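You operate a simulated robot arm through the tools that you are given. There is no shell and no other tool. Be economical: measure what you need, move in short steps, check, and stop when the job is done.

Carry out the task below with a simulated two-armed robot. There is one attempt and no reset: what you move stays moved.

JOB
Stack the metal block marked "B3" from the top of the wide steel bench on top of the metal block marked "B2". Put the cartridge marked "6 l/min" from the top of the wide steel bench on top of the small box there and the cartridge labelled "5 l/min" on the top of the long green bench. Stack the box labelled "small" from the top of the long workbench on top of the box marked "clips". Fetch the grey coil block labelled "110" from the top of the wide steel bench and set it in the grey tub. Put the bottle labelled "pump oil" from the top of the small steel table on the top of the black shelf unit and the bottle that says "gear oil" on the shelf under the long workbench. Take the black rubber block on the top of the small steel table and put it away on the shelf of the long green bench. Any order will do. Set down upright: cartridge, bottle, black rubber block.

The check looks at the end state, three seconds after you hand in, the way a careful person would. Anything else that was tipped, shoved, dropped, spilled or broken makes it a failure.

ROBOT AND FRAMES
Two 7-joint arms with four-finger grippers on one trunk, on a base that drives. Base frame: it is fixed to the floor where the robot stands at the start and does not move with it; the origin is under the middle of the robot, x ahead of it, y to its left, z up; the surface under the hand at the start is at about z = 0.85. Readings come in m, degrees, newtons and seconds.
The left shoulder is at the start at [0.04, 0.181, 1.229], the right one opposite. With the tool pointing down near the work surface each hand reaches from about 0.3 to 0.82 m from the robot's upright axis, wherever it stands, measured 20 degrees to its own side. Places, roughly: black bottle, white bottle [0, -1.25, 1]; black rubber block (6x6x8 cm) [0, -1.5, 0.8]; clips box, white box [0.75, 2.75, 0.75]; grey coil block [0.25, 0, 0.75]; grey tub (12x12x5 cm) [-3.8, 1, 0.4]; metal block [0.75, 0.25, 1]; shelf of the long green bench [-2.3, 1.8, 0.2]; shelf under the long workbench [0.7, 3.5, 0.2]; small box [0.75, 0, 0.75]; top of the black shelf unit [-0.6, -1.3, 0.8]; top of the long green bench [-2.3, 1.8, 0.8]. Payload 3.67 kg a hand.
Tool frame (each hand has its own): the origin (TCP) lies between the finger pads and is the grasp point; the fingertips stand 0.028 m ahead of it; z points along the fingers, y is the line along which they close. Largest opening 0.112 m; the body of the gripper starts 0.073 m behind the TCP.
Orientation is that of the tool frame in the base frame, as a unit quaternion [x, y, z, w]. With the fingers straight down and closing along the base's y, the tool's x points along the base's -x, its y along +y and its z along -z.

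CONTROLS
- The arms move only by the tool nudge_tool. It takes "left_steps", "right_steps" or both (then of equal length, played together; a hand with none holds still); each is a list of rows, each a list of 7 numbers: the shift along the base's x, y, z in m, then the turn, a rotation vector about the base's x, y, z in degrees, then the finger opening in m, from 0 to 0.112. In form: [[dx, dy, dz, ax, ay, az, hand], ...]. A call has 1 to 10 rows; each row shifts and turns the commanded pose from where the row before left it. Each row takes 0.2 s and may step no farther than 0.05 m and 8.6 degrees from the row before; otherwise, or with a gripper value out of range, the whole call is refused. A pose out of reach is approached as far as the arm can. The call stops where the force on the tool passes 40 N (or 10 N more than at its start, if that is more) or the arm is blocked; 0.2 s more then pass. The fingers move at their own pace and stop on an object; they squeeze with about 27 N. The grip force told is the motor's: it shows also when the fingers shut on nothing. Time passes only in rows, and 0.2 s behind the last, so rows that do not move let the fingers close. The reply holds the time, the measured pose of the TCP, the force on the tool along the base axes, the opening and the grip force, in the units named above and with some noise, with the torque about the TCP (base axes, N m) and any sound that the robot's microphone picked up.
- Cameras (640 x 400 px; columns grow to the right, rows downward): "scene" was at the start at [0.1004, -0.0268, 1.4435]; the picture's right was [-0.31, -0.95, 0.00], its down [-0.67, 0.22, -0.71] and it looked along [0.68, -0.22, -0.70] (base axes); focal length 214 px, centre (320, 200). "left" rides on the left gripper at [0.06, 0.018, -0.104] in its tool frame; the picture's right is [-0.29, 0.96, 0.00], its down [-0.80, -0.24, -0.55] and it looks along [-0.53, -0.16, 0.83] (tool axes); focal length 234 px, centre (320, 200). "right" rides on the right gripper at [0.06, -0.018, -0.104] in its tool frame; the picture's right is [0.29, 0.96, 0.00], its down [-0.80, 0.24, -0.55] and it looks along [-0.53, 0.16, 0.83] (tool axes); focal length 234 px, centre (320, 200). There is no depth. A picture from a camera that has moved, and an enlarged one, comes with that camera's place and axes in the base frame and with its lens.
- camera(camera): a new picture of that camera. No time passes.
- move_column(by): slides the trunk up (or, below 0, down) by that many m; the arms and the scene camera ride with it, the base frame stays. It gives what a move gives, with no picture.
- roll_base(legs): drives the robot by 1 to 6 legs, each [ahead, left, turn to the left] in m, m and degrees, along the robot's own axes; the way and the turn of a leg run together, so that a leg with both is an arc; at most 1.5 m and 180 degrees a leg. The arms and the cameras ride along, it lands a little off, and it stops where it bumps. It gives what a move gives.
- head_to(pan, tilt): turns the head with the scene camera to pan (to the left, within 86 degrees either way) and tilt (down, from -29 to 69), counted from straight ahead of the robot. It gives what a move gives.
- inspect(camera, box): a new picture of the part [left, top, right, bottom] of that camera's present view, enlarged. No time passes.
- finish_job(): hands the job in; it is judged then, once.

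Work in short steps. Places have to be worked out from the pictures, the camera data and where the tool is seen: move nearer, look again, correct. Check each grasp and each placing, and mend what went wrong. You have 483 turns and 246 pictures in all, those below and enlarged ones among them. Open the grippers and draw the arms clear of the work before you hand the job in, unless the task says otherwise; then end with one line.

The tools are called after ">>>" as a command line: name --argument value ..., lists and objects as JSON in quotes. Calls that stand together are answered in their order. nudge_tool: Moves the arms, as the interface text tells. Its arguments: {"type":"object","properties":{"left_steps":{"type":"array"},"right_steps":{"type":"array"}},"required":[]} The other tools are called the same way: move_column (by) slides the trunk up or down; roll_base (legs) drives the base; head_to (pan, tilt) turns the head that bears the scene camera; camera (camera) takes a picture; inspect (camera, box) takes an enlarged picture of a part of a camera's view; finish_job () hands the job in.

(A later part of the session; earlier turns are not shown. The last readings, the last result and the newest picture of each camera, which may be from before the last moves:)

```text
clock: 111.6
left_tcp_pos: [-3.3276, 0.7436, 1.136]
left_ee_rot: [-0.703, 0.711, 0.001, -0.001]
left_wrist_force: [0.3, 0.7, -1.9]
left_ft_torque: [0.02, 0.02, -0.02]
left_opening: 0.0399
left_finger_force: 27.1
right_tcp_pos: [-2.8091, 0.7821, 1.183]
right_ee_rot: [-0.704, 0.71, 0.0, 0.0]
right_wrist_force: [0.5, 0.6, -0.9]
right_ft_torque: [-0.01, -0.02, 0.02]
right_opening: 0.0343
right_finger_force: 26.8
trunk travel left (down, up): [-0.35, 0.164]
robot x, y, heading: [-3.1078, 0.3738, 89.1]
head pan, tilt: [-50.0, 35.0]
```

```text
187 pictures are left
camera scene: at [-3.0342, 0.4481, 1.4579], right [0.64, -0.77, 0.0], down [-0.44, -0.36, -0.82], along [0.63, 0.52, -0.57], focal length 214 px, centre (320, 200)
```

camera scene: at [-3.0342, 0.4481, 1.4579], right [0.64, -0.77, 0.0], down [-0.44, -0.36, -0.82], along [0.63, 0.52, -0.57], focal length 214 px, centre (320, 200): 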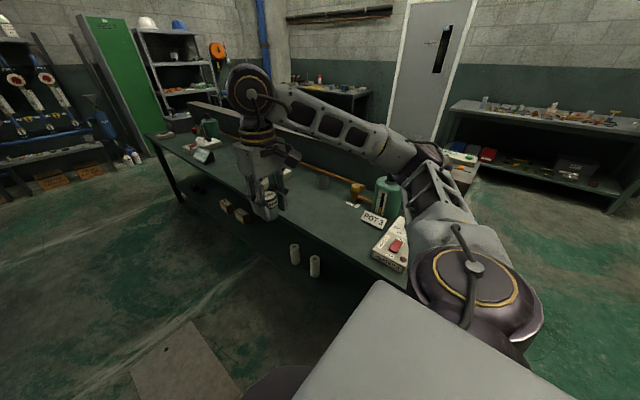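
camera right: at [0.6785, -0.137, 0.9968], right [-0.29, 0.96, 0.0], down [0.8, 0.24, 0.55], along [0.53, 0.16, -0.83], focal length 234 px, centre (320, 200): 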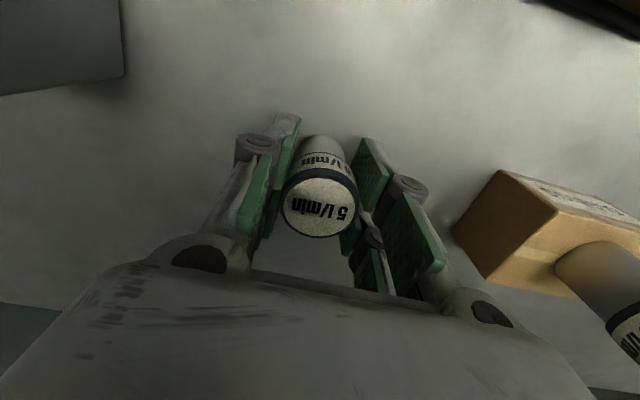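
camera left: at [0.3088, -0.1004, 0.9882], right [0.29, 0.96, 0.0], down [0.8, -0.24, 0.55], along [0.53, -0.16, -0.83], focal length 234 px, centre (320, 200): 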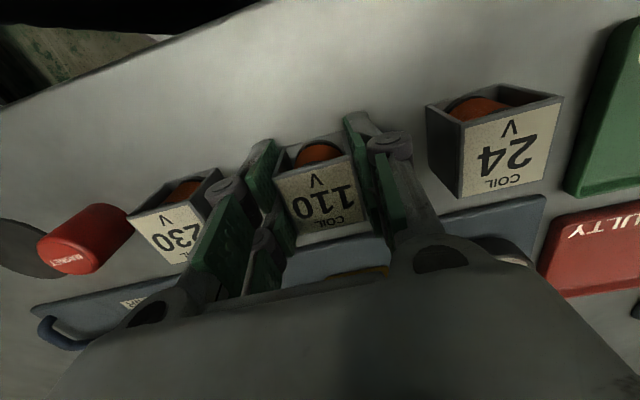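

Free spot on the green bench top near (-2.47, 1.0). Raise the trunk for clearance, drive ahead 0.43, turn right 60°.

>>> move_column --by 0.12

>>> roll_base --legs '[[0.43, 0, 0], [0, 0, -60]]'

>>> head_to --pan -10 --tilt 45

>>> camera --camera "scene"

>>> camera --camera "right"

```text
clock: 113.1
left_tcp_pos: [-3.3277, 0.7436, 1.2571]
left_ee_rot: [-0.703, 0.711, 0.001, -0.002]
left_wrist_force: [0.5, -0.4, -1.2]
left_ft_torque: [-0.02, -0.04, -0.02]
left_opening: 0.0395
left_finger_force: 27.2
right_tcp_pos: [-2.8101, 0.7834, 1.303]
right_ee_rot: [-0.704, 0.711, 0.0, 0.0]
right_wrist_force: [-0.2, -0.7, -1.8]
right_ft_torque: [0.0, 0.01, -0.01]
right_opening: 0.0341
right_finger_force: 27.3
trunk travel left (down, up): [-0.47, 0.044]
robot x, y, heading: [-3.104, 0.3766, 89.2]
head pan, tilt: [-50.0, 35.0]
```

```text
clock: 118.8
left_tcp_pos: [-2.8855, 1.1835, 1.2568]
left_ee_rot: [-0.248, 0.969, 0.001, 0.0]
left_wrist_force: [-0.4, 0.4, -2.0]
left_ft_torque: [0.0, 0.03, -0.01]
left_opening: 0.0397
left_finger_force: 27.1
right_tcp_pos: [-2.599, 0.7493, 1.3042]
right_ee_rot: [-0.247, 0.969, 0.0, 0.001]
right_wrist_force: [-0.2, -0.7, -0.8]
right_ft_torque: [0.0, -0.03, -0.02]
right_opening: 0.0343
right_finger_force: 27.3
trunk travel left (down, up): [-0.47, 0.044]
robot x, y, heading: [-3.0959, 0.8077, 28.5]
head pan, tilt: [-50.0, 35.0]
```

```text
clock: 119.8
left_tcp_pos: [-2.8877, 1.1837, 1.2563]
left_ee_rot: [-0.248, 0.969, 0.001, -0.001]
left_wrist_force: [0.4, -0.4, -1.3]
left_ft_torque: [-0.02, 0.01, 0.0]
left_opening: 0.0401
left_finger_force: 26.5
right_tcp_pos: [-2.5974, 0.7495, 1.304]
right_ee_rot: [-0.248, 0.969, 0.001, 0.0]
right_wrist_force: [0.7, -0.2, -0.7]
right_ft_torque: [-0.02, 0.01, 0.03]
right_opening: 0.0344
right_finger_force: 26.8
trunk travel left (down, up): [-0.47, 0.044]
robot x, y, heading: [-3.1022, 0.8081, 28.7]
head pan, tilt: [-10.0, 45.0]
```

```text
186 pictures are left
camera scene: at [-3.0018, 0.8417, 1.5644], right [0.32, -0.95, 0.0], down [-0.67, -0.23, -0.71], along [0.67, 0.23, -0.71], focal length 214 px, centre (320, 200)
```

scene: 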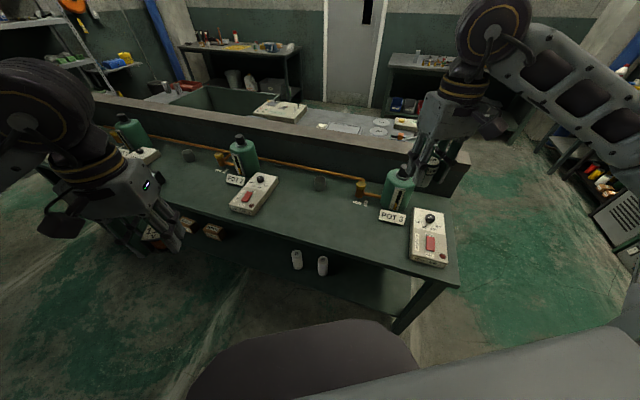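

```text
185 pictures are left
camera right: at [-2.6419, 0.7045, 1.4086], right [-0.71, 0.7, 0.0], down [0.58, 0.59, 0.55], along [0.39, 0.39, -0.83], focal length 234 px, centre (320, 200)
```

right: 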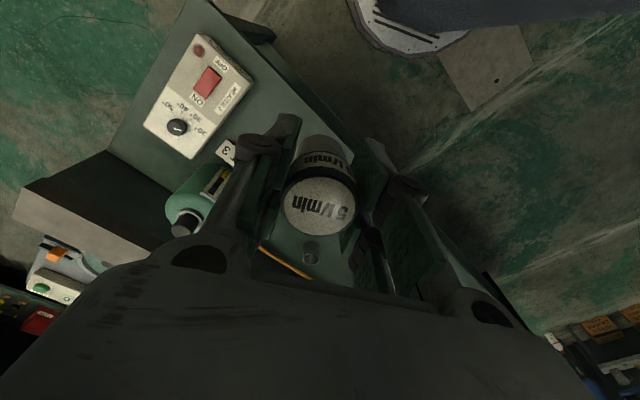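

Free patch near (-2.42, 0.93). Move the right hand over it and lower partway.

>>> nudge_tool --right_steps '[[0.034, 0.034, 0, 0, 0, 0, 0.02], [0.034, 0.034, 0, 0, 0, 0, 0.02], [0.034, 0.034, 0, 0, 0, 0, 0.02], [0.034, 0.034, 0, 0, 0, 0, 0.02], [0.034, 0.034, 0, 0, 0, 0, 0.02], [0.004, 0.01, -0.045, 0, 0, 0, 0.02], [0, 0, -0.045, 0, 0, 0, 0.02], [0, 0, -0.045, 0, 0, 0, 0.02], [0, 0, -0.045, 0, 0, 0, 0.02], [0, 0, 0, 0, 0, 0, 0.02]]'

>>> camera --camera "scene"

>>> camera --camera "right"

```text
clock: 122.0
left_tcp_pos: [-2.8859, 1.1845, 1.2568]
left_ee_rot: [-0.248, 0.969, 0.001, 0.0]
left_wrist_force: [0.9, 0.2, -1.7]
left_ft_torque: [0.03, 0.01, -0.05]
left_opening: 0.0398
left_finger_force: 27.0
right_tcp_pos: [-2.4253, 0.9299, 1.1242]
right_ee_rot: [-0.247, 0.969, 0.0, -0.001]
right_wrist_force: [-0.1, -0.2, -0.7]
right_ft_torque: [-0.01, -0.02, -0.02]
right_opening: 0.0344
right_finger_force: 26.8
trunk travel left (down, up): [-0.47, 0.044]
robot x, y, heading: [-3.1026, 0.8094, 28.8]
head pan, tilt: [-10.0, 45.0]
```

```text
184 pictures are left
camera scene: at [-3.002, 0.8418, 1.5644], right [0.32, -0.95, 0.0], down [-0.67, -0.23, -0.71], along [0.67, 0.23, -0.71], focal length 214 px, centre (320, 200)
```

scene: 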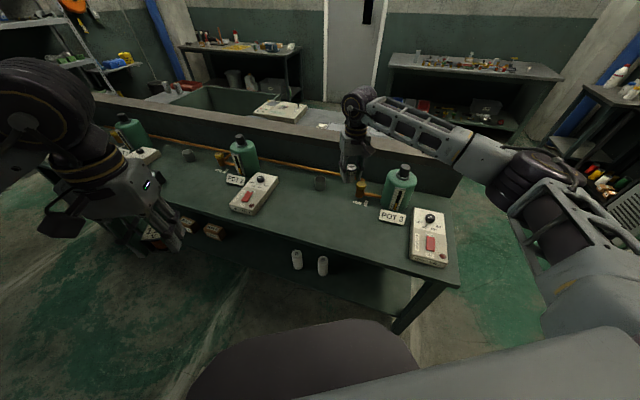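

```text
183 pictures are left
camera right: at [-2.4684, 0.8846, 1.2292], right [-0.71, 0.7, 0.0], down [0.58, 0.59, 0.55], along [0.39, 0.39, -0.83], focal length 234 px, centre (320, 200)
```

right: 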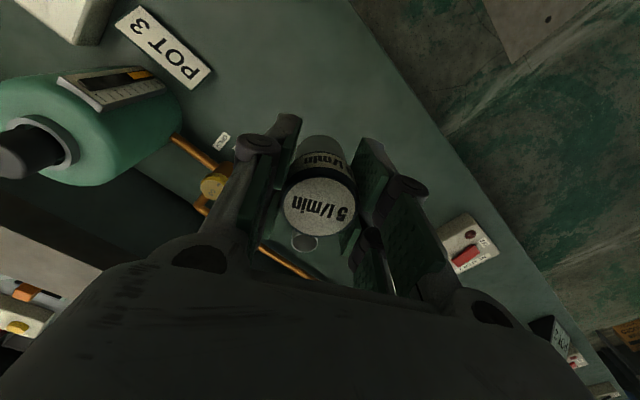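

Clear spot below. Lower in steps, watching for contact.

>>> nudge_tool --right_steps '[[0.005, 0, -0.045, 0, 0, 0, 0.02], [0, 0, -0.045, 0, 0, 0, 0.02], [0, 0, -0.045, 0, 0, 0, 0.02], [0, 0, -0.045, 0, 0, 0, 0.02], [0, 0, -0.01, 0, 0, 0, 0.02], [0, 0, 0, 0, 0, 0, 0.02]]'

>>> inspect --camera "scene" --box '[304, 160, 400, 240]'

```text
clock: 123.5
left_tcp_pos: [-2.8852, 1.184, 1.2563]
left_ee_rot: [-0.248, 0.969, 0.001, 0.0]
left_wrist_force: [-0.5, 0.1, -1.3]
left_ft_torque: [-0.02, 0.03, -0.01]
left_opening: 0.0398
left_finger_force: 26.7
right_tcp_pos: [-2.4185, 0.9288, 0.9345]
right_ee_rot: [-0.247, 0.969, 0.001, 0.0]
right_wrist_force: [-0.2, -0.5, -1.2]
right_ft_torque: [-0.01, -0.01, 0.0]
right_opening: 0.0346
right_finger_force: 26.9
trunk travel left (down, up): [-0.47, 0.044]
robot x, y, heading: [-3.1013, 0.8096, 28.4]
head pan, tilt: [-10.0, 45.0]
```

```text
5.00 times, centred on (352, 200) of scene
camera zoom: at [-3.002, 0.8417, 1.5644], right [0.32, -0.95, 0.0], down [-0.67, -0.23, -0.71], along [0.67, 0.23, -0.71], focal length 1072 px, centre (160, 200)
```

zoom: 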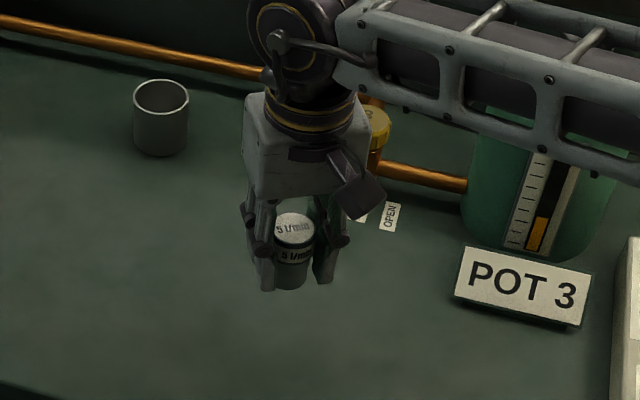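

>>> nudge_tool --right_steps '[[0, 0, -0.015, 0, 0, 0, 0.02], [0, 0, -0.01, 0, 0, 0, 0.02], [0, 0, 0, 0, 0, 0, 0.02]]'

>>> inspect --camera "scene" --box '[304, 160, 400, 240]'

```text
clock: 124.2
left_tcp_pos: [-2.8858, 1.1825, 1.2569]
left_ee_rot: [-0.247, 0.969, 0.0, 0.0]
left_wrist_force: [0.6, 0.0, -2.1]
left_ft_torque: [0.03, 0.0, 0.01]
left_opening: 0.0396
left_finger_force: 27.4
right_tcp_pos: [-2.4183, 0.9296, 0.9095]
right_ee_rot: [-0.247, 0.969, 0.0, 0.0]
right_wrist_force: [0.0, 0.0, -1.3]
right_ft_torque: [-0.01, 0.01, -0.02]
right_opening: 0.0342
right_finger_force: 26.9
trunk travel left (down, up): [-0.47, 0.044]
robot x, y, heading: [-3.0957, 0.8109, 28.7]
head pan, tilt: [-10.0, 45.0]
```

```text
5.00 times, centred on (352, 200) of scene
camera zoom: at [-3.0017, 0.8418, 1.5644], right [0.32, -0.95, 0.0], down [-0.67, -0.23, -0.71], along [0.67, 0.23, -0.71], focal length 1072 px, centre (160, 200)
```

zoom: 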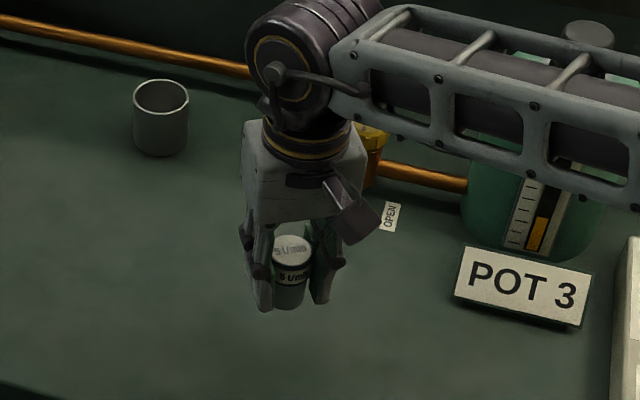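

>>> nudge_tool --right_steps '[[0, 0, -0.01, 0, 0, 0, 0.02], [0, 0, -0.01, 0, 0, 0, 0.02], [0, 0, -0.005, 0, 0, 0, 0.02], [0, 0, 0, 0, 0, 0, 0.02]]'

```text
clock: 125.2
left_tcp_pos: [-2.8843, 1.1834, 1.2581]
left_ee_rot: [-0.248, 0.969, 0.001, 0.001]
left_wrist_force: [-0.2, -0.6, -1.5]
left_ft_torque: [-0.01, 0.05, -0.04]
left_opening: 0.0397
left_finger_force: 27.0
right_tcp_pos: [-2.4189, 0.93, 0.8829]
right_ee_rot: [-0.246, 0.969, 0.0, 0.0]
right_wrist_force: [-0.1, 0.1, -1.4]
right_ft_torque: [0.01, 0.03, -0.01]
right_opening: 0.0341
right_finger_force: 26.9
trunk travel left (down, up): [-0.47, 0.044]
robot x, y, heading: [-3.1022, 0.8074, 28.5]
head pan, tilt: [-10.0, 45.0]
```

>>> nudge_tool --right_steps '[[0, 0, -0.008, 0, 0, 0, 0.02], [0, 0, -0.008, 0, 0, 0, 0.02], [0, 0, -0.008, 0, 0, 0, 0.02], [0, 0, 0, 0, 0, 0, 0.02]]'

>>> inspect --camera "scene" --box '[304, 160, 400, 240]'

```text
clock: 126.2
left_tcp_pos: [-2.8843, 1.1846, 1.2567]
left_ee_rot: [-0.248, 0.969, 0.001, 0.0]
left_wrist_force: [-0.2, -1.1, -1.1]
left_ft_torque: [0.0, 0.03, -0.03]
left_opening: 0.0398
left_finger_force: 27.8
right_tcp_pos: [-2.4193, 0.9295, 0.8596]
right_ee_rot: [-0.247, 0.969, -0.001, 0.0]
right_wrist_force: [-0.4, 0.5, -1.0]
right_ft_torque: [-0.01, 0.01, -0.01]
right_opening: 0.0345
right_finger_force: 26.9
trunk travel left (down, up): [-0.47, 0.044]
robot x, y, heading: [-3.1011, 0.8102, 29.0]
head pan, tilt: [-10.0, 45.0]
```

```text
5.00 times, centred on (352, 200) of scene
camera zoom: at [-3.0017, 0.8418, 1.5644], right [0.32, -0.95, 0.0], down [-0.67, -0.23, -0.71], along [0.67, 0.23, -0.71], focal length 1072 px, centre (160, 200)
```

zoom: 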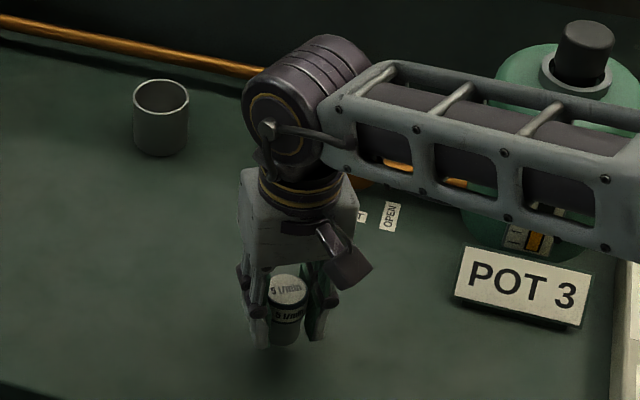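

A shadow now shows just below: about 2 cm to go. Small steps.

>>> nudge_tool --right_steps '[[0, 0, -0.005, 0, 0, 0, 0.02], [0, 0, -0.005, 0, 0, 0, 0.02], [0, 0, -0.003, 0, 0, 0, 0.02], [0, 0, 0, 0, 0, 0, 0.02]]'

>>> inspect --camera "scene" --box '[320, 200, 384, 240]'

```text
clock: 127.2
left_tcp_pos: [-2.8855, 1.1829, 1.2573]
left_ee_rot: [-0.247, 0.969, 0.001, -0.001]
left_wrist_force: [-0.1, -0.3, -2.0]
left_ft_torque: [0.0, 0.02, -0.03]
left_opening: 0.0398
left_finger_force: 27.2
right_tcp_pos: [-2.4194, 0.9299, 0.8462]
right_ee_rot: [-0.248, 0.969, 0.0, 0.0]
right_wrist_force: [-0.5, 0.3, -1.7]
right_ft_torque: [0.03, 0.02, 0.01]
right_opening: 0.0342
right_finger_force: 27.1
trunk travel left (down, up): [-0.47, 0.044]
robot x, y, heading: [-3.0971, 0.8091, 28.6]
head pan, tilt: [-10.0, 45.0]
```

```text
10.00 times, centred on (352, 220) of scene
camera zoom: at [-3.0016, 0.8418, 1.5644], right [0.32, -0.95, 0.0], down [-0.67, -0.23, -0.71], along [0.67, 0.23, -0.71], focal length 2145 px, centre (0, 0)
```

zoom: 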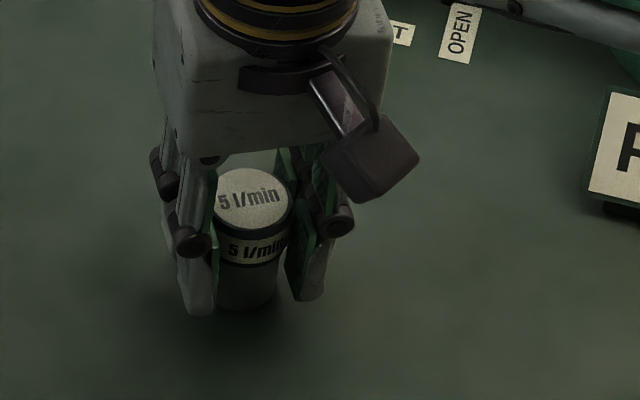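

Very close now; continuing by millimetres.

>>> nudge_tool --right_steps '[[0, 0, -0.002, 0, 0, 0, 0.02], [0, 0, -0.0015, 0, 0, 0, 0.02], [0, 0, -0.0015, 0, 0, 0, 0.02], [0, 0, 0, 0, 0, 0, 0.02]]'

```text
clock: 128.2
left_tcp_pos: [-2.8867, 1.1841, 1.2565]
left_ee_rot: [-0.248, 0.969, 0.0, 0.0]
left_wrist_force: [0.5, 0.2, -1.5]
left_ft_torque: [0.02, 0.0, 0.03]
left_opening: 0.0397
left_finger_force: 27.1
right_tcp_pos: [-2.419, 0.9291, 0.8422]
right_ee_rot: [-0.247, 0.969, 0.0, 0.0]
right_wrist_force: [0.5, -0.7, 0.6]
right_ft_torque: [-0.07, -0.02, -0.01]
right_opening: 0.0341
right_finger_force: 27.2
trunk travel left (down, up): [-0.47, 0.044]
robot x, y, heading: [-3.096, 0.808, 28.6]
head pan, tilt: [-10.0, 45.0]
```

>>> nudge_tool --right_steps '[[0, 0, -0.001, 0, 0, 0, 0.02], [0, 0, 0, 0, 0, 0, 0.02]]'

```text
clock: 128.8
left_tcp_pos: [-2.8864, 1.1826, 1.2579]
left_ee_rot: [-0.249, 0.969, 0.001, 0.001]
left_wrist_force: [-0.4, 0.4, -0.5]
left_ft_torque: [0.0, -0.01, 0.01]
left_opening: 0.0396
left_finger_force: 27.1
right_tcp_pos: [-2.4185, 0.93, 0.8428]
right_ee_rot: [-0.247, 0.969, 0.0, 0.001]
right_wrist_force: [0.3, -0.2, 8.0]
right_ft_torque: [-0.1, 0.02, 0.01]
right_opening: 0.0342
right_finger_force: 27.2
trunk travel left (down, up): [-0.47, 0.044]
robot x, y, heading: [-3.1013, 0.8052, 28.4]
head pan, tilt: [-10.0, 45.0]
```

Contact confirmed (bench top z≈0.80). Release and rise.

>>> nudge_tool --right_steps '[[0, 0, 0, 0, 0, 0, 0.06], [0, 0, 0, 0, 0, 0, 0.08], [0, 0, 0.02, 0, 0, 0, 0.08], [0, 0, 0.045, 0, 0, 0, 0.08], [0, 0, 0.045, 0, 0, 0, 0.08], [0, 0, 0.045, 0, 0, 0, 0.08], [-0.01, -0.01, 0.045, 0, 0, 0, 0.08], [-0.01, -0.01, 0.045, 0, 0, 0, 0.08], [-0.01, -0.01, 0.045, 0, 0, 0, 0.08]]'

>>> inspect --camera "scene" --box '[304, 160, 400, 240]'

```text
clock: 130.8
left_tcp_pos: [-2.8863, 1.1831, 1.2579]
left_ee_rot: [-0.248, 0.969, 0.002, 0.001]
left_wrist_force: [0.4, -0.3, -1.6]
left_ft_torque: [0.0, 0.02, -0.02]
left_opening: 0.0394
left_finger_force: 27.1
right_tcp_pos: [-2.4487, 0.8993, 1.1317]
right_ee_rot: [-0.247, 0.969, 0.0, 0.0]
right_wrist_force: [-0.5, -0.1, 0.6]
right_ft_torque: [0.0, -0.03, 0.02]
right_opening: 0.0801
right_finger_force: 0.0
trunk travel left (down, up): [-0.47, 0.044]
robot x, y, heading: [-3.0979, 0.8081, 28.5]
head pan, tilt: [-10.0, 45.0]
```

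```text
5.00 times, centred on (352, 200) of scene
camera zoom: at [-3.0027, 0.8416, 1.5645], right [0.32, -0.95, 0.0], down [-0.67, -0.23, -0.71], along [0.67, 0.23, -0.71], focal length 1072 px, centre (160, 200)
```

zoom: 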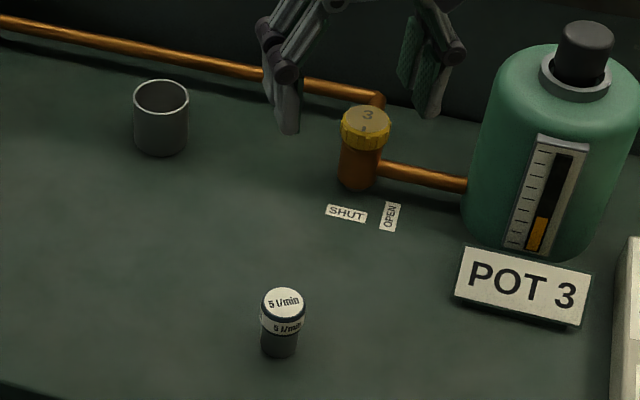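

The 5 l/min stands upright. Tuck the right hand, turn toward the rack side and move beside the low table.

>>> nudge_tool --right_steps '[[-0.04, -0.022, 0.02, 0, 0, 0, 0.08], [-0.04, -0.022, 0.02, 0, 0, 0, 0.08], [-0.04, -0.022, 0.02, 0, 0, 0, 0.08], [-0.04, -0.022, 0.02, 0, 0, 0, 0.08], [0, 0, 0, 0, 0, 0, 0.08]]'

>>> roll_base --legs '[[0, 0, 151.5], [0, -0.35, 0]]'

>>> head_to --pan 5 --tilt 52

>>> camera --camera "scene"

>>> camera --camera "left"

```text
clock: 132.1
left_tcp_pos: [-2.8859, 1.1842, 1.2563]
left_ee_rot: [-0.248, 0.969, 0.001, 0.001]
left_wrist_force: [0.2, 0.1, -1.7]
left_ft_torque: [0.0, 0.0, -0.01]
left_opening: 0.0397
left_finger_force: 27.4
right_tcp_pos: [-2.6083, 0.8128, 1.2105]
right_ee_rot: [-0.247, 0.969, 0.0, 0.0]
right_wrist_force: [0.0, 0.6, -0.4]
right_ft_torque: [0.0, 0.03, 0.0]
right_opening: 0.0801
right_finger_force: 0.1
trunk travel left (down, up): [-0.47, 0.044]
robot x, y, heading: [-3.0956, 0.8053, 28.8]
head pan, tilt: [-10.0, 45.0]
```

```text
clock: 141.3
left_tcp_pos: [-3.4679, 0.9278, 1.2562]
left_ee_rot: [1.0, 0.003, 0.0, 0.0]
left_wrist_force: [-0.1, -0.5, -1.5]
left_ft_torque: [-0.04, 0.01, -0.04]
left_opening: 0.0398
left_finger_force: 26.6
right_tcp_pos: [-3.5349, 1.3856, 1.2124]
right_ee_rot: [1.0, 0.003, 0.001, -0.001]
right_wrist_force: [0.0, 0.0, 0.6]
right_ft_torque: [0.01, 0.04, 0.01]
right_opening: 0.0799
right_finger_force: 0.1
trunk travel left (down, up): [-0.47, 0.044]
robot x, y, heading: [-3.1021, 1.1583, -179.5]
head pan, tilt: [-10.0, 45.0]
```

```text
clock: 142.1
left_tcp_pos: [-3.4672, 0.9289, 1.2569]
left_ee_rot: [1.0, 0.003, 0.0, 0.002]
left_wrist_force: [-0.3, 0.6, -1.9]
left_ft_torque: [-0.03, -0.02, -0.01]
left_opening: 0.0395
left_finger_force: 26.9
right_tcp_pos: [-3.5362, 1.3877, 1.2111]
right_ee_rot: [1.0, 0.003, 0.0, -0.001]
right_wrist_force: [-0.4, 0.6, 0.6]
right_ft_torque: [-0.01, 0.01, 0.02]
right_opening: 0.0799
right_finger_force: 0.1
trunk travel left (down, up): [-0.47, 0.044]
robot x, y, heading: [-3.1028, 1.1562, -179.6]
head pan, tilt: [5.0, 52.0]
```

```text
177 pictures are left
camera scene: at [-3.1944, 1.1509, 1.5548], right [-0.09, 1.0, 0.0], down [0.78, 0.07, -0.62], along [-0.61, -0.06, -0.79], focal length 214 px, centre (320, 200)
```

scene: 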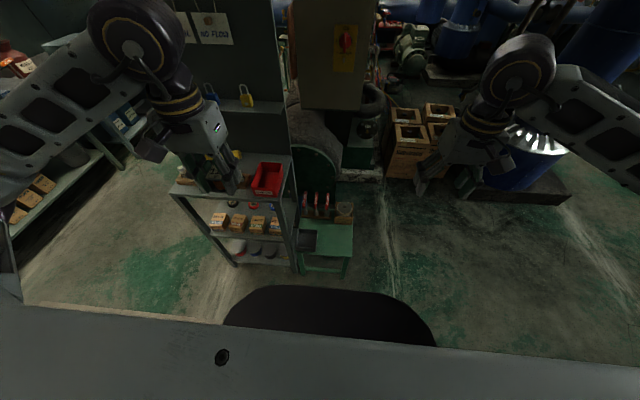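

```text
176 pictures are left
camera left: at [-3.4079, 0.9108, 1.3608], right [-0.28, -0.96, 0.0], down [-0.8, 0.24, 0.55], along [-0.53, 0.15, -0.83], focal length 234 px, centre (320, 200)
```

left: 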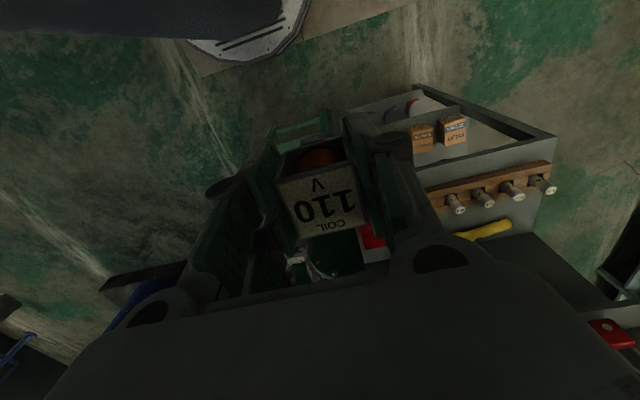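

>>> inspect --camera "scene" --box '[270, 190, 366, 280]'

```text
4.44 times, centred on (318, 235) of scene
camera zoom: at [-3.1944, 1.1509, 1.5548], right [-0.09, 1.0, 0.0], down [0.78, 0.07, -0.62], along [-0.61, -0.06, -0.79], focal length 953 px, centre (329, 44)
```

zoom: 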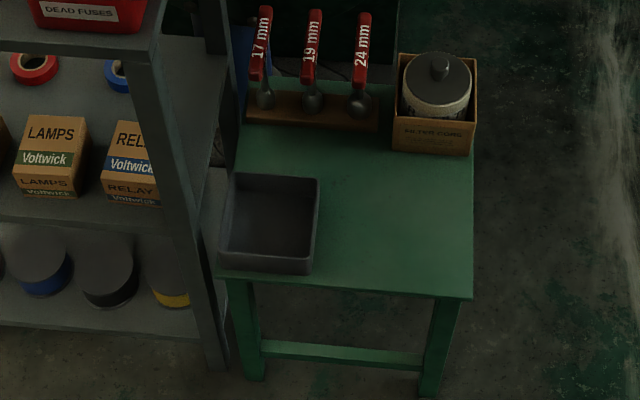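

The tub (rim z≈0.42) is at about (-3.78, 1.015), close to the rack's edge. I reposition to approach diagonally (heading 225°) so the arm stays clear of the rack.

>>> roll_base --legs '[[0, -0.343, 0], [0.23, 0, 45]]'

>>> head_to --pan 0 --tilt 55

>>> camera --camera "scene"

```text
clock: 146.6
left_tcp_pos: [-3.4083, 0.9955, 1.2582]
left_ee_rot: [0.923, 0.384, 0.001, 0.002]
left_wrist_force: [-0.2, 0.0, -1.7]
left_ft_torque: [-0.01, 0.0, 0.0]
left_opening: 0.0397
left_finger_force: 27.4
right_tcp_pos: [-3.7809, 1.2729, 1.2115]
right_ee_rot: [0.923, 0.384, 0.0, -0.001]
right_wrist_force: [-1.0, 0.0, -0.3]
right_ft_torque: [0.01, 0.0, -0.01]
right_opening: 0.0799
right_finger_force: 0.0
trunk travel left (down, up): [-0.47, 0.044]
robot x, y, heading: [-3.3166, 1.419, -134.8]
head pan, tilt: [5.0, 52.0]
```

```text
clock: 147.3
left_tcp_pos: [-3.41, 0.9947, 1.2572]
left_ee_rot: [0.923, 0.384, 0.0, 0.0]
left_wrist_force: [-0.7, -0.2, -2.0]
left_ft_torque: [0.0, -0.03, -0.03]
left_opening: 0.0398
left_finger_force: 26.9
right_tcp_pos: [-3.7803, 1.2719, 1.2124]
right_ee_rot: [0.923, 0.384, 0.001, 0.0]
right_wrist_force: [-0.6, 0.4, 0.4]
right_ft_torque: [0.05, 0.01, -0.02]
right_opening: 0.0801
right_finger_force: 0.1
trunk travel left (down, up): [-0.47, 0.044]
robot x, y, heading: [-3.313, 1.4149, -134.6]
head pan, tilt: [0.0, 55.0]
```

```text
174 pictures are left
camera scene: at [-3.3749, 1.3493, 1.5509], right [-0.71, 0.7, 0.0], down [0.58, 0.58, -0.57], along [-0.4, -0.41, -0.82], focal length 214 px, centre (320, 200)
```

scene: 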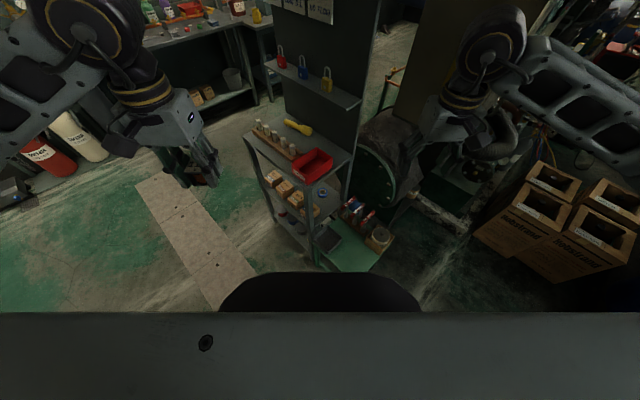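

>>> roll_base --legs '[[-0.04, -0.05, 0]]'

>>> inspect --camera "scene" --box '[260, 130, 420, 270]'

```text
clock: 148.3
left_tcp_pos: [-3.4153, 1.051, 1.2539]
left_ee_rot: [0.923, 0.385, 0.002, -0.001]
left_wrist_force: [0.0, -0.9, -1.2]
left_ft_torque: [0.1, -0.03, -0.01]
left_opening: 0.0397
left_finger_force: 27.0
right_tcp_pos: [-3.7864, 1.3278, 1.2102]
right_ee_rot: [0.923, 0.386, 0.001, -0.002]
right_wrist_force: [0.5, -1.0, 0.5]
right_ft_torque: [0.08, -0.03, 0.03]
right_opening: 0.0799
right_finger_force: 0.0
trunk travel left (down, up): [-0.47, 0.044]
robot x, y, heading: [-3.3176, 1.4786, -134.8]
head pan, tilt: [0.0, 55.0]
```

```text
2.86 times, centred on (340, 200) of scene
camera zoom: at [-3.3807, 1.4042, 1.5506], right [-0.71, 0.7, 0.0], down [0.58, 0.59, -0.57], along [-0.4, -0.4, -0.82], focal length 613 px, centre (263, 200)
```

zoom: 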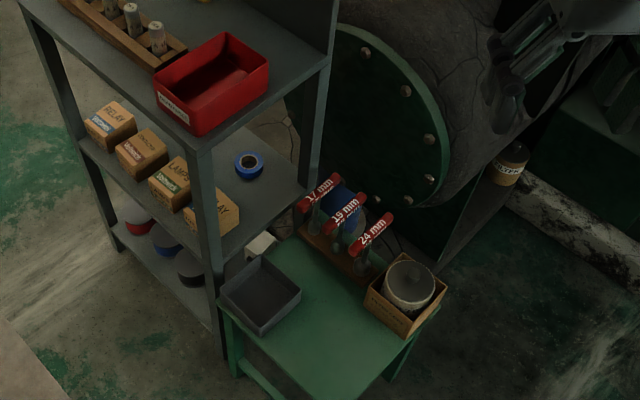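

Tub centre ≈ (-3.763, 1.018), rim z≈0.425. I move the left hand above it, yawing 45° so its narrow side faces the rack.

>>> nudge_tool --left_steps '[[-0.043, -0.004, 0, 0, 0, 5.6, 0.025], [-0.043, -0.004, 0, 0, 0, 5.6, 0.025], [-0.043, -0.004, 0, 0, 0, 5.6, 0.025], [-0.043, -0.004, 0, 0, 0, 5.6, 0.025], [-0.043, -0.004, 0, 0, 0, 5.6, 0.025], [-0.043, -0.004, 0, 0, 0, 5.6, 0.025], [-0.043, -0.004, 0, 0, 0, 5.6, 0.025], [-0.043, -0.004, 0, 0, 0, 5.6, 0.025], [0, 0, 0, 0, 0, 0, 0.025]]'

>>> camera --camera "scene"

>>> camera --camera "left"

```text
clock: 150.3
left_tcp_pos: [-3.7601, 1.024, 1.2583]
left_ee_rot: [0.706, 0.709, 0.001, 0.0]
left_wrist_force: [-0.1, -0.5, -1.2]
left_ft_torque: [-0.01, 0.03, 0.0]
left_opening: 0.0395
left_finger_force: 27.1
right_tcp_pos: [-3.7852, 1.334, 1.2129]
right_ee_rot: [0.923, 0.385, 0.001, 0.001]
right_wrist_force: [0.4, 0.1, 0.6]
right_ft_torque: [-0.01, 0.02, 0.01]
right_opening: 0.0801
right_finger_force: 0.0
trunk travel left (down, up): [-0.47, 0.044]
robot x, y, heading: [-3.3225, 1.4806, -134.4]
head pan, tilt: [0.0, 55.0]
```

```text
172 pictures are left
camera scene: at [-3.3809, 1.4117, 1.551], right [-0.71, 0.7, 0.0], down [0.58, 0.58, -0.57], along [-0.4, -0.41, -0.82], focal length 214 px, centre (320, 200)
```

scene: 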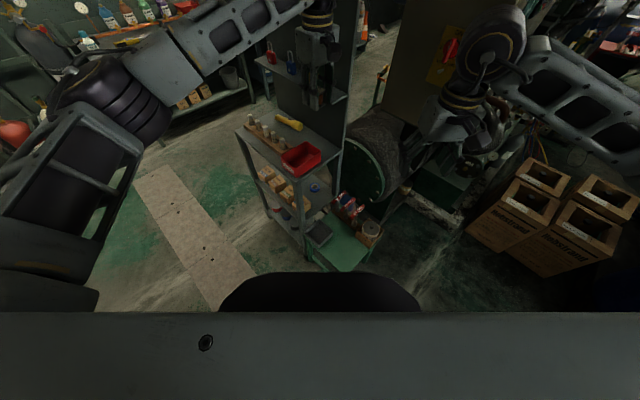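

```text
171 pictures are left
camera left: at [-3.7429, 1.0836, 1.3609], right [0.96, -0.28, 0.0], down [-0.24, -0.8, 0.55], along [-0.16, -0.53, -0.83], focal length 234 px, centre (320, 200)
```

left: 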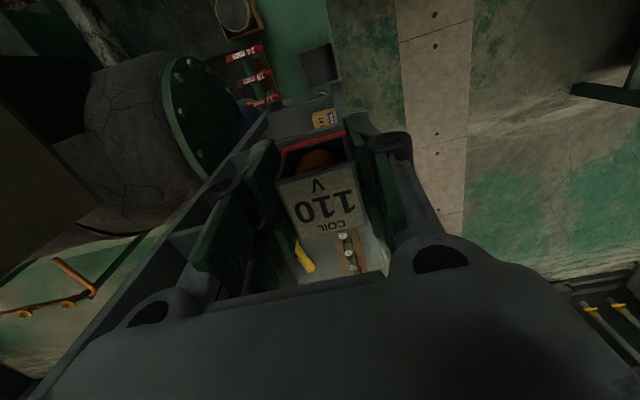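

The elbow would pass close to the rack, so I retract and approach facing -y instead (elbow then flares away from the rack).

>>> nudge_tool --left_steps '[[0.043, 0.004, 0, 0, 0, -5.6, 0.025], [0.043, 0.004, 0, 0, 0, -5.6, 0.025], [0.043, 0.004, 0, 0, 0, -5.6, 0.025], [0.043, 0.004, 0, 0, 0, -5.6, 0.025], [0.043, 0.004, 0, 0, 0, -5.6, 0.025], [0.043, 0.004, 0, 0, 0, -5.6, 0.025], [0.043, 0.004, 0, 0, 0, -5.6, 0.025], [0.043, 0.004, 0, 0, 0, -5.6, 0.025], [0, 0, 0, 0, 0, 0, 0.025]]'

>>> roll_base --legs '[[0, -0.318, 0], [0.148, 0, 0], [0, 0, 45]]'

>>> camera --camera "scene"

>>> camera --camera "left"

```text
clock: 152.3
left_tcp_pos: [-3.4179, 1.0576, 1.2584]
left_ee_rot: [0.923, 0.386, 0.001, 0.002]
left_wrist_force: [0.8, 0.8, -2.4]
left_ft_torque: [0.01, 0.0, 0.01]
left_opening: 0.0398
left_finger_force: 26.6
right_tcp_pos: [-3.7882, 1.3338, 1.2105]
right_ee_rot: [0.923, 0.384, 0.0, 0.001]
right_wrist_force: [0.2, 0.2, 0.2]
right_ft_torque: [0.02, 0.0, 0.0]
right_opening: 0.0801
right_finger_force: 0.2
trunk travel left (down, up): [-0.47, 0.044]
robot x, y, heading: [-3.3217, 1.4779, -134.7]
head pan, tilt: [0.0, 55.0]
```

```text
clock: 157.7
left_tcp_pos: [-3.4198, 1.2283, 1.2578]
left_ee_rot: [0.707, 0.707, 0.002, 0.002]
left_wrist_force: [-0.3, -0.2, -1.5]
left_ft_torque: [0.01, -0.01, 0.03]
left_opening: 0.0398
left_finger_force: 27.3
right_tcp_pos: [-3.8781, 1.1632, 1.211]
right_ee_rot: [0.707, 0.707, 0.0, 0.0]
right_wrist_force: [-0.3, -0.5, -0.3]
right_ft_torque: [0.03, 0.01, -0.02]
right_opening: 0.08
right_finger_force: 0.1
trunk travel left (down, up): [-0.47, 0.044]
robot x, y, heading: [-3.6434, 1.5957, -90.0]
head pan, tilt: [0.0, 55.0]
```

```text
170 pictures are left
camera scene: at [-3.6448, 1.5012, 1.551], right [-1.0, 0.0, 0.0], down [0.0, 0.82, -0.57], along [0.0, -0.57, -0.82], focal length 214 px, centre (320, 200)
```

scene: 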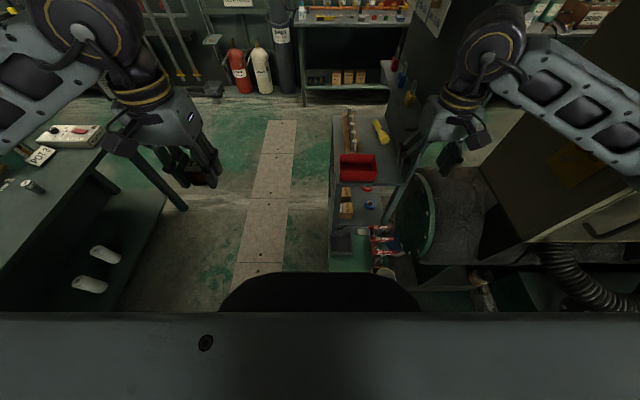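

```text
169 pictures are left
camera left: at [-3.4027, 1.2859, 1.3614], right [0.96, -0.29, 0.0], down [-0.24, -0.8, 0.55], along [-0.16, -0.53, -0.83], focal length 234 px, centre (320, 200)
```

left: 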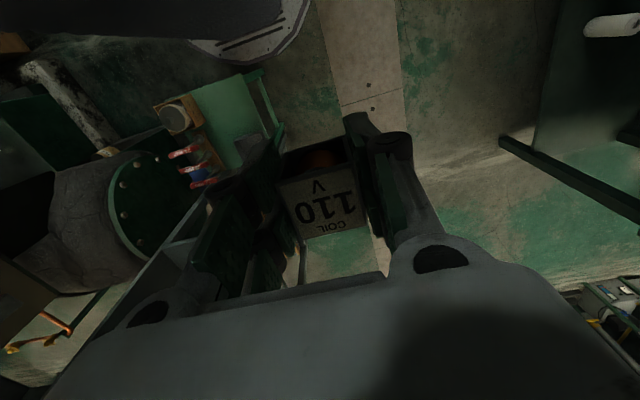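

Move the right hand out of the way (back and up), then bring the left hand over the tub.

>>> nudge_tool --right_steps '[[-0.01, 0.02, 0.04, 0, 0, 0, 0.08], [-0.01, 0.02, 0.04, 0, 0, 0, 0.08], [-0.01, 0.02, 0.04, 0, 0, 0, 0.08], [-0.01, 0.03, 0.03, 0, 0, 0, 0.08], [0, 0.03, 0, 0, 0, 0, 0.08], [0, 0, 0, 0, 0, 0, 0.08]]'

>>> nudge_tool --left_steps '[[-0.0381, -0.0233, 0, 0, 0, 0, 0.025], [-0.0381, -0.0233, 0, 0, 0, 0, 0.025], [-0.0381, -0.0233, 0, 0, 0, 0, 0.025], [-0.0381, -0.0233, 0, 0, 0, 0, 0.025], [-0.0381, -0.0233, 0, 0, 0, 0, 0.025], [-0.0381, -0.0233, 0, 0, 0, 0, 0.025], [-0.0381, -0.0233, 0, 0, 0, 0, 0.025], [-0.0381, -0.0233, 0, 0, 0, 0, 0.025], [-0.0381, -0.0233, 0, 0, 0, 0, 0.025], [0, 0, 0, 0, 0, 0, 0.025]]'

>>> camera --camera "scene"

>>> camera --camera "left"

>>> camera --camera "right"

```text
clock: 159.1
left_tcp_pos: [-3.4201, 1.2274, 1.2569]
left_ee_rot: [0.706, 0.708, 0.002, 0.002]
left_wrist_force: [-0.3, -0.2, -1.8]
left_ft_torque: [0.04, -0.01, 0.0]
left_opening: 0.0396
left_finger_force: 26.9
right_tcp_pos: [-3.9184, 1.2809, 1.3614]
right_ee_rot: [0.707, 0.707, 0.0, 0.0]
right_wrist_force: [0.8, -0.4, 0.4]
right_ft_torque: [0.05, 0.05, 0.04]
right_opening: 0.08
right_finger_force: 0.0
trunk travel left (down, up): [-0.47, 0.044]
robot x, y, heading: [-3.6477, 1.5979, -89.8]
head pan, tilt: [0.0, 55.0]
```

```text
clock: 161.2
left_tcp_pos: [-3.7625, 1.0174, 1.2579]
left_ee_rot: [0.707, 0.707, 0.001, 0.0]
left_wrist_force: [0.5, 0.5, -0.8]
left_ft_torque: [0.03, -0.01, 0.0]
left_opening: 0.0399
left_finger_force: 27.4
right_tcp_pos: [-3.917, 1.2825, 1.3618]
right_ee_rot: [0.707, 0.707, -0.001, 0.0]
right_wrist_force: [-0.9, 0.2, -0.2]
right_ft_torque: [-0.01, 0.03, 0.01]
right_opening: 0.0801
right_finger_force: 0.0
trunk travel left (down, up): [-0.47, 0.044]
robot x, y, heading: [-3.6446, 1.5964, -90.1]
head pan, tilt: [0.0, 55.0]
```

```text
168 pictures are left
camera scene: at [-3.6437, 1.5013, 1.5509], right [-1.0, 0.0, 0.0], down [0.0, 0.82, -0.57], along [0.0, -0.57, -0.82], focal length 214 px, centre (320, 200)
```

scene: 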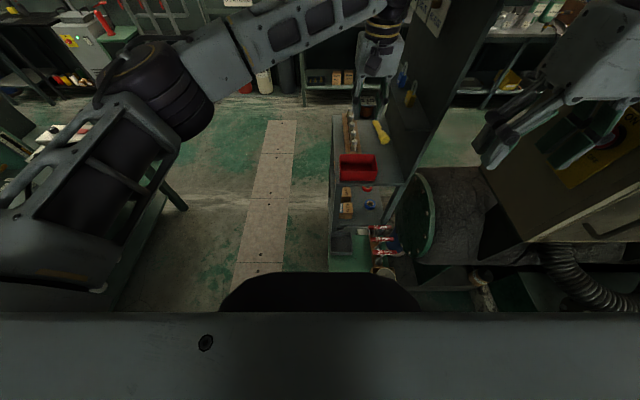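

```text
167 pictures are left
camera left: at [-3.7447, 1.0753, 1.3619], right [0.96, -0.29, 0.0], down [-0.24, -0.8, 0.55], along [-0.16, -0.53, -0.83], focal length 234 px, centre (320, 200)
```

left: 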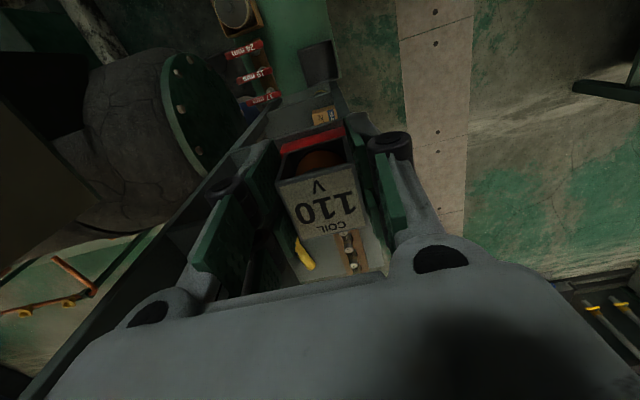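

```text
166 pictures are left
camera right: at [-3.9357, 1.3417, 1.4667], right [0.96, 0.29, 0.0], down [0.24, -0.8, 0.55], along [0.16, -0.53, -0.83], focal length 234 px, centre (320, 200)
```

right: 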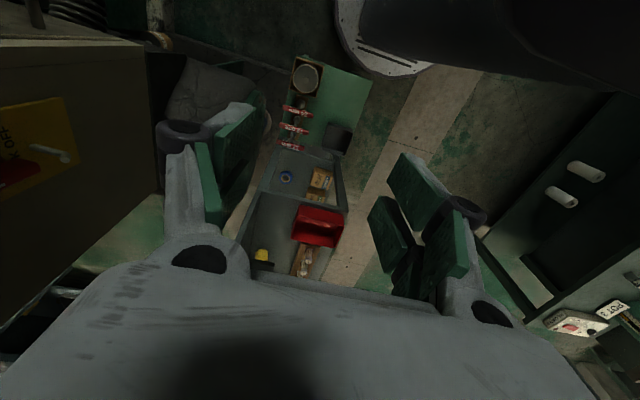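

Everything is clear. Lower the trunk in stages.

>>> move_column --by -0.3

>>> camera --camera "scene"

>>> camera --camera "left"

```text
clock: 164.2
left_tcp_pos: [-3.7629, 1.0172, 0.9584]
left_ee_rot: [0.707, 0.707, 0.001, 0.001]
left_wrist_force: [-0.1, -0.7, -1.3]
left_ft_torque: [0.03, 0.02, 0.04]
left_opening: 0.0396
left_finger_force: 27.3
right_tcp_pos: [-3.9181, 1.2826, 1.0605]
right_ee_rot: [0.707, 0.707, 0.001, 0.0]
right_wrist_force: [0.8, 0.5, 0.0]
right_ft_torque: [0.01, -0.01, -0.01]
right_opening: 0.0797
right_finger_force: 0.1
trunk travel left (down, up): [-0.17, 0.344]
robot x, y, heading: [-3.6482, 1.596, -90.0]
head pan, tilt: [0.0, 55.0]
```

```text
165 pictures are left
camera scene: at [-3.6448, 1.5013, 1.2509], right [-1.0, 0.0, 0.0], down [0.0, 0.82, -0.57], along [0.0, -0.57, -0.82], focal length 214 px, centre (320, 200)
```

scene: 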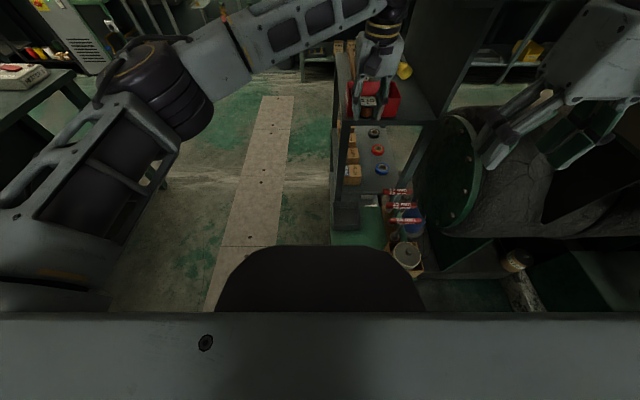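

```text
164 pictures are left
camera left: at [-3.7454, 1.0757, 1.0618], right [0.96, -0.29, 0.0], down [-0.24, -0.8, 0.55], along [-0.16, -0.53, -0.83], focal length 234 px, centre (320, 200)
```

left: 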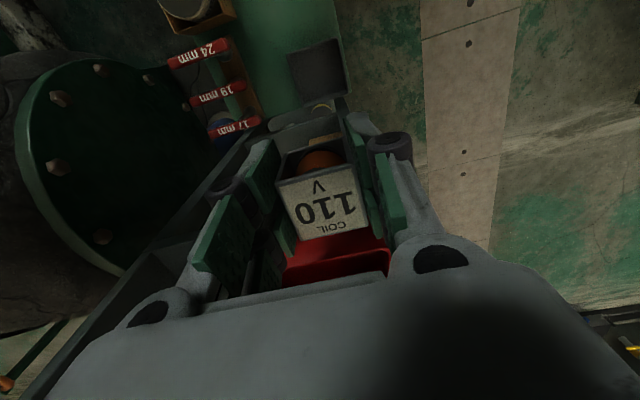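

Tub confirmed at (-3.766, 1.023). Lower the trunk another 0.16 and then the hand by arm.

>>> move_column --by -0.165

>>> nudge_tool --left_steps '[[-0.003, 0.006, -0.04, 0, 0, 0, 0.025], [0, 0, -0.04, 0, 0, 0, 0.025], [0, 0, -0.04, 0, 0, 0, 0.025], [0, 0, -0.04, 0, 0, 0, 0.025], [0, 0, 0, 0, 0, 0, 0.025]]'

>>> camera --camera "left"

>>> camera --camera "scene"

```text
clock: 166.1
left_tcp_pos: [-3.7636, 1.0176, 0.7944]
left_ee_rot: [0.707, 0.707, 0.001, 0.001]
left_wrist_force: [-0.1, 0.2, -1.8]
left_ft_torque: [0.01, 0.02, 0.0]
left_opening: 0.0397
left_finger_force: 27.2
right_tcp_pos: [-3.919, 1.2822, 0.8973]
right_ee_rot: [0.707, 0.707, 0.0, 0.0]
right_wrist_force: [-0.3, 0.7, 0.2]
right_ft_torque: [-0.03, -0.04, 0.02]
right_opening: 0.08
right_finger_force: 0.0
trunk travel left (down, up): [-0.005, 0.509]
robot x, y, heading: [-3.6482, 1.5958, -90.1]
head pan, tilt: [0.0, 55.0]
```

```text
clock: 167.3
left_tcp_pos: [-3.7646, 1.0228, 0.6335]
left_ee_rot: [0.707, 0.707, 0.001, 0.001]
left_wrist_force: [-0.3, 0.9, -0.9]
left_ft_torque: [-0.01, -0.02, 0.02]
left_opening: 0.0397
left_finger_force: 26.9
right_tcp_pos: [-3.918, 1.2819, 0.8964]
right_ee_rot: [0.707, 0.707, 0.001, 0.0]
right_wrist_force: [0.1, -0.8, -0.8]
right_ft_torque: [0.01, -0.02, 0.0]
right_opening: 0.08
right_finger_force: 0.0
trunk travel left (down, up): [-0.005, 0.509]
robot x, y, heading: [-3.6444, 1.5917, -90.0]
head pan, tilt: [0.0, 55.0]
```

```text
163 pictures are left
camera left: at [-3.7483, 1.0817, 0.7367], right [0.96, -0.29, 0.0], down [-0.24, -0.8, 0.55], along [-0.16, -0.53, -0.83], focal length 234 px, centre (320, 200)
```

left: 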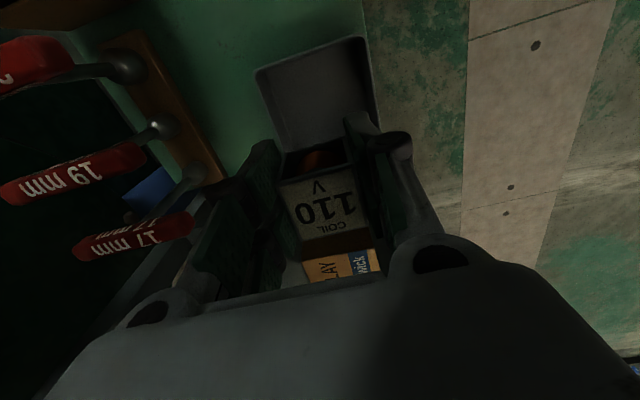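

```text
162 pictures are left
camera scene: at [-3.6448, 1.5014, 1.0861], right [-1.0, 0.0, 0.0], down [0.0, 0.82, -0.57], along [0.0, -0.57, -0.82], focal length 214 px, centre (320, 200)
```

scene: 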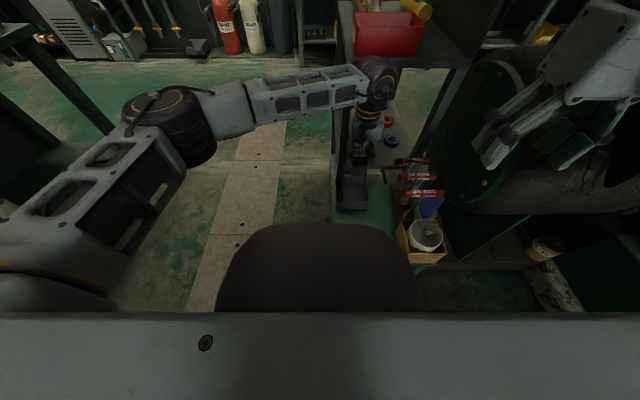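

Well centred. Lower to just above the tub floor.

>>> nudge_tool --left_steps '[[-0.001, -0.004, -0.045, 0, 0, 0, 0.025], [0, 0, -0.045, 0, 0, 0, 0.025], [0, 0, -0.045, 0, 0, 0, 0.025], [0, 0, -0.045, 0, 0, 0, 0.025], [0, 0, -0.01, 0, 0, 0, 0.025], [0, 0, 0, 0, 0, 0, 0.025]]'

>>> camera --camera "left"

```text
clock: 168.6
left_tcp_pos: [-3.768, 1.0163, 0.4508]
left_ee_rot: [0.708, 0.706, -0.004, 0.002]
left_wrist_force: [2.1, 3.9, 18.3]
left_ft_torque: [0.19, -0.28, 0.04]
left_opening: 0.0397
left_finger_force: 26.6
right_tcp_pos: [-3.9188, 1.2817, 0.8973]
right_ee_rot: [0.707, 0.707, 0.0, 0.001]
right_wrist_force: [-0.7, -0.8, -1.0]
right_ft_torque: [0.03, 0.01, -0.03]
right_opening: 0.0797
right_finger_force: 0.1
trunk travel left (down, up): [-0.005, 0.509]
robot x, y, heading: [-3.6495, 1.5973, -90.1]
head pan, tilt: [0.0, 55.0]
stopped in row 6 (left hand): the force on the tool passed its limit at 44 N (the readings are from after the stop); the commanded pose is now the measured one
```

```text
161 pictures are left
camera left: at [-3.7509, 1.0762, 0.5541], right [0.96, -0.29, 0.0], down [-0.24, -0.79, 0.56], along [-0.16, -0.54, -0.83], focal length 234 px, centre (320, 200)
```

left: 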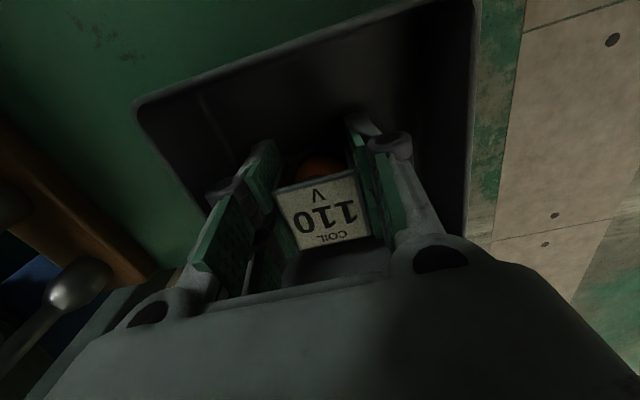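

The coil has reached the tub floor. Open slightly and lift out.

>>> nudge_tool --left_steps '[[0, 0, 0.001, 0, 0, 0, 0.05], [0, 0, 0, 0, 0, 0, 0.058], [0, 0, 0, 0, 0, 0, 0.058], [0, 0, 0.03, 0, 0, 0, 0.058], [0, 0, 0.045, 0, 0, 0, 0.058], [0, 0.002, 0.045, 0, 0, 0, 0.058], [0, 0.002, 0.045, 0, 0, 0, 0.058], [0, 0, 0, 0, 0, 0, 0.058]]'

>>> camera --camera "left"

```text
clock: 170.4
left_tcp_pos: [-3.7675, 1.0226, 0.6131]
left_ee_rot: [0.707, 0.707, -0.001, 0.001]
left_wrist_force: [-0.4, 0.0, -0.1]
left_ft_torque: [0.0, 0.0, -0.01]
left_opening: 0.0578
left_finger_force: 0.2
right_tcp_pos: [-3.9189, 1.2826, 0.8967]
right_ee_rot: [0.707, 0.707, 0.0, 0.0]
right_wrist_force: [-0.3, -0.1, -0.1]
right_ft_torque: [-0.02, 0.0, -0.01]
right_opening: 0.08
right_finger_force: 0.1
trunk travel left (down, up): [-0.005, 0.509]
robot x, y, heading: [-3.6435, 1.5956, -90.2]
head pan, tilt: [0.0, 55.0]
```

```text
160 pictures are left
camera left: at [-3.7503, 1.0809, 0.717], right [0.96, -0.29, 0.0], down [-0.24, -0.8, 0.56], along [-0.16, -0.53, -0.83], focal length 234 px, centre (320, 200)
```

left: 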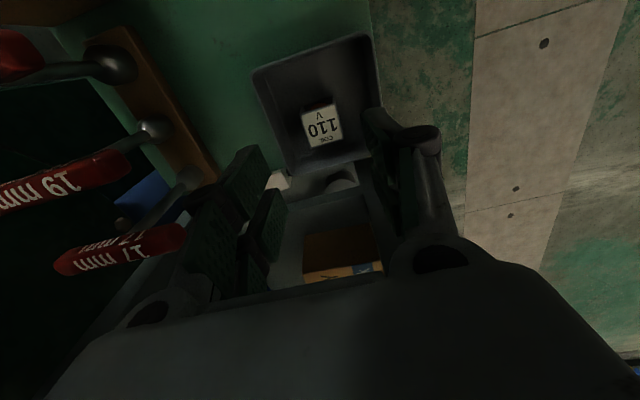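

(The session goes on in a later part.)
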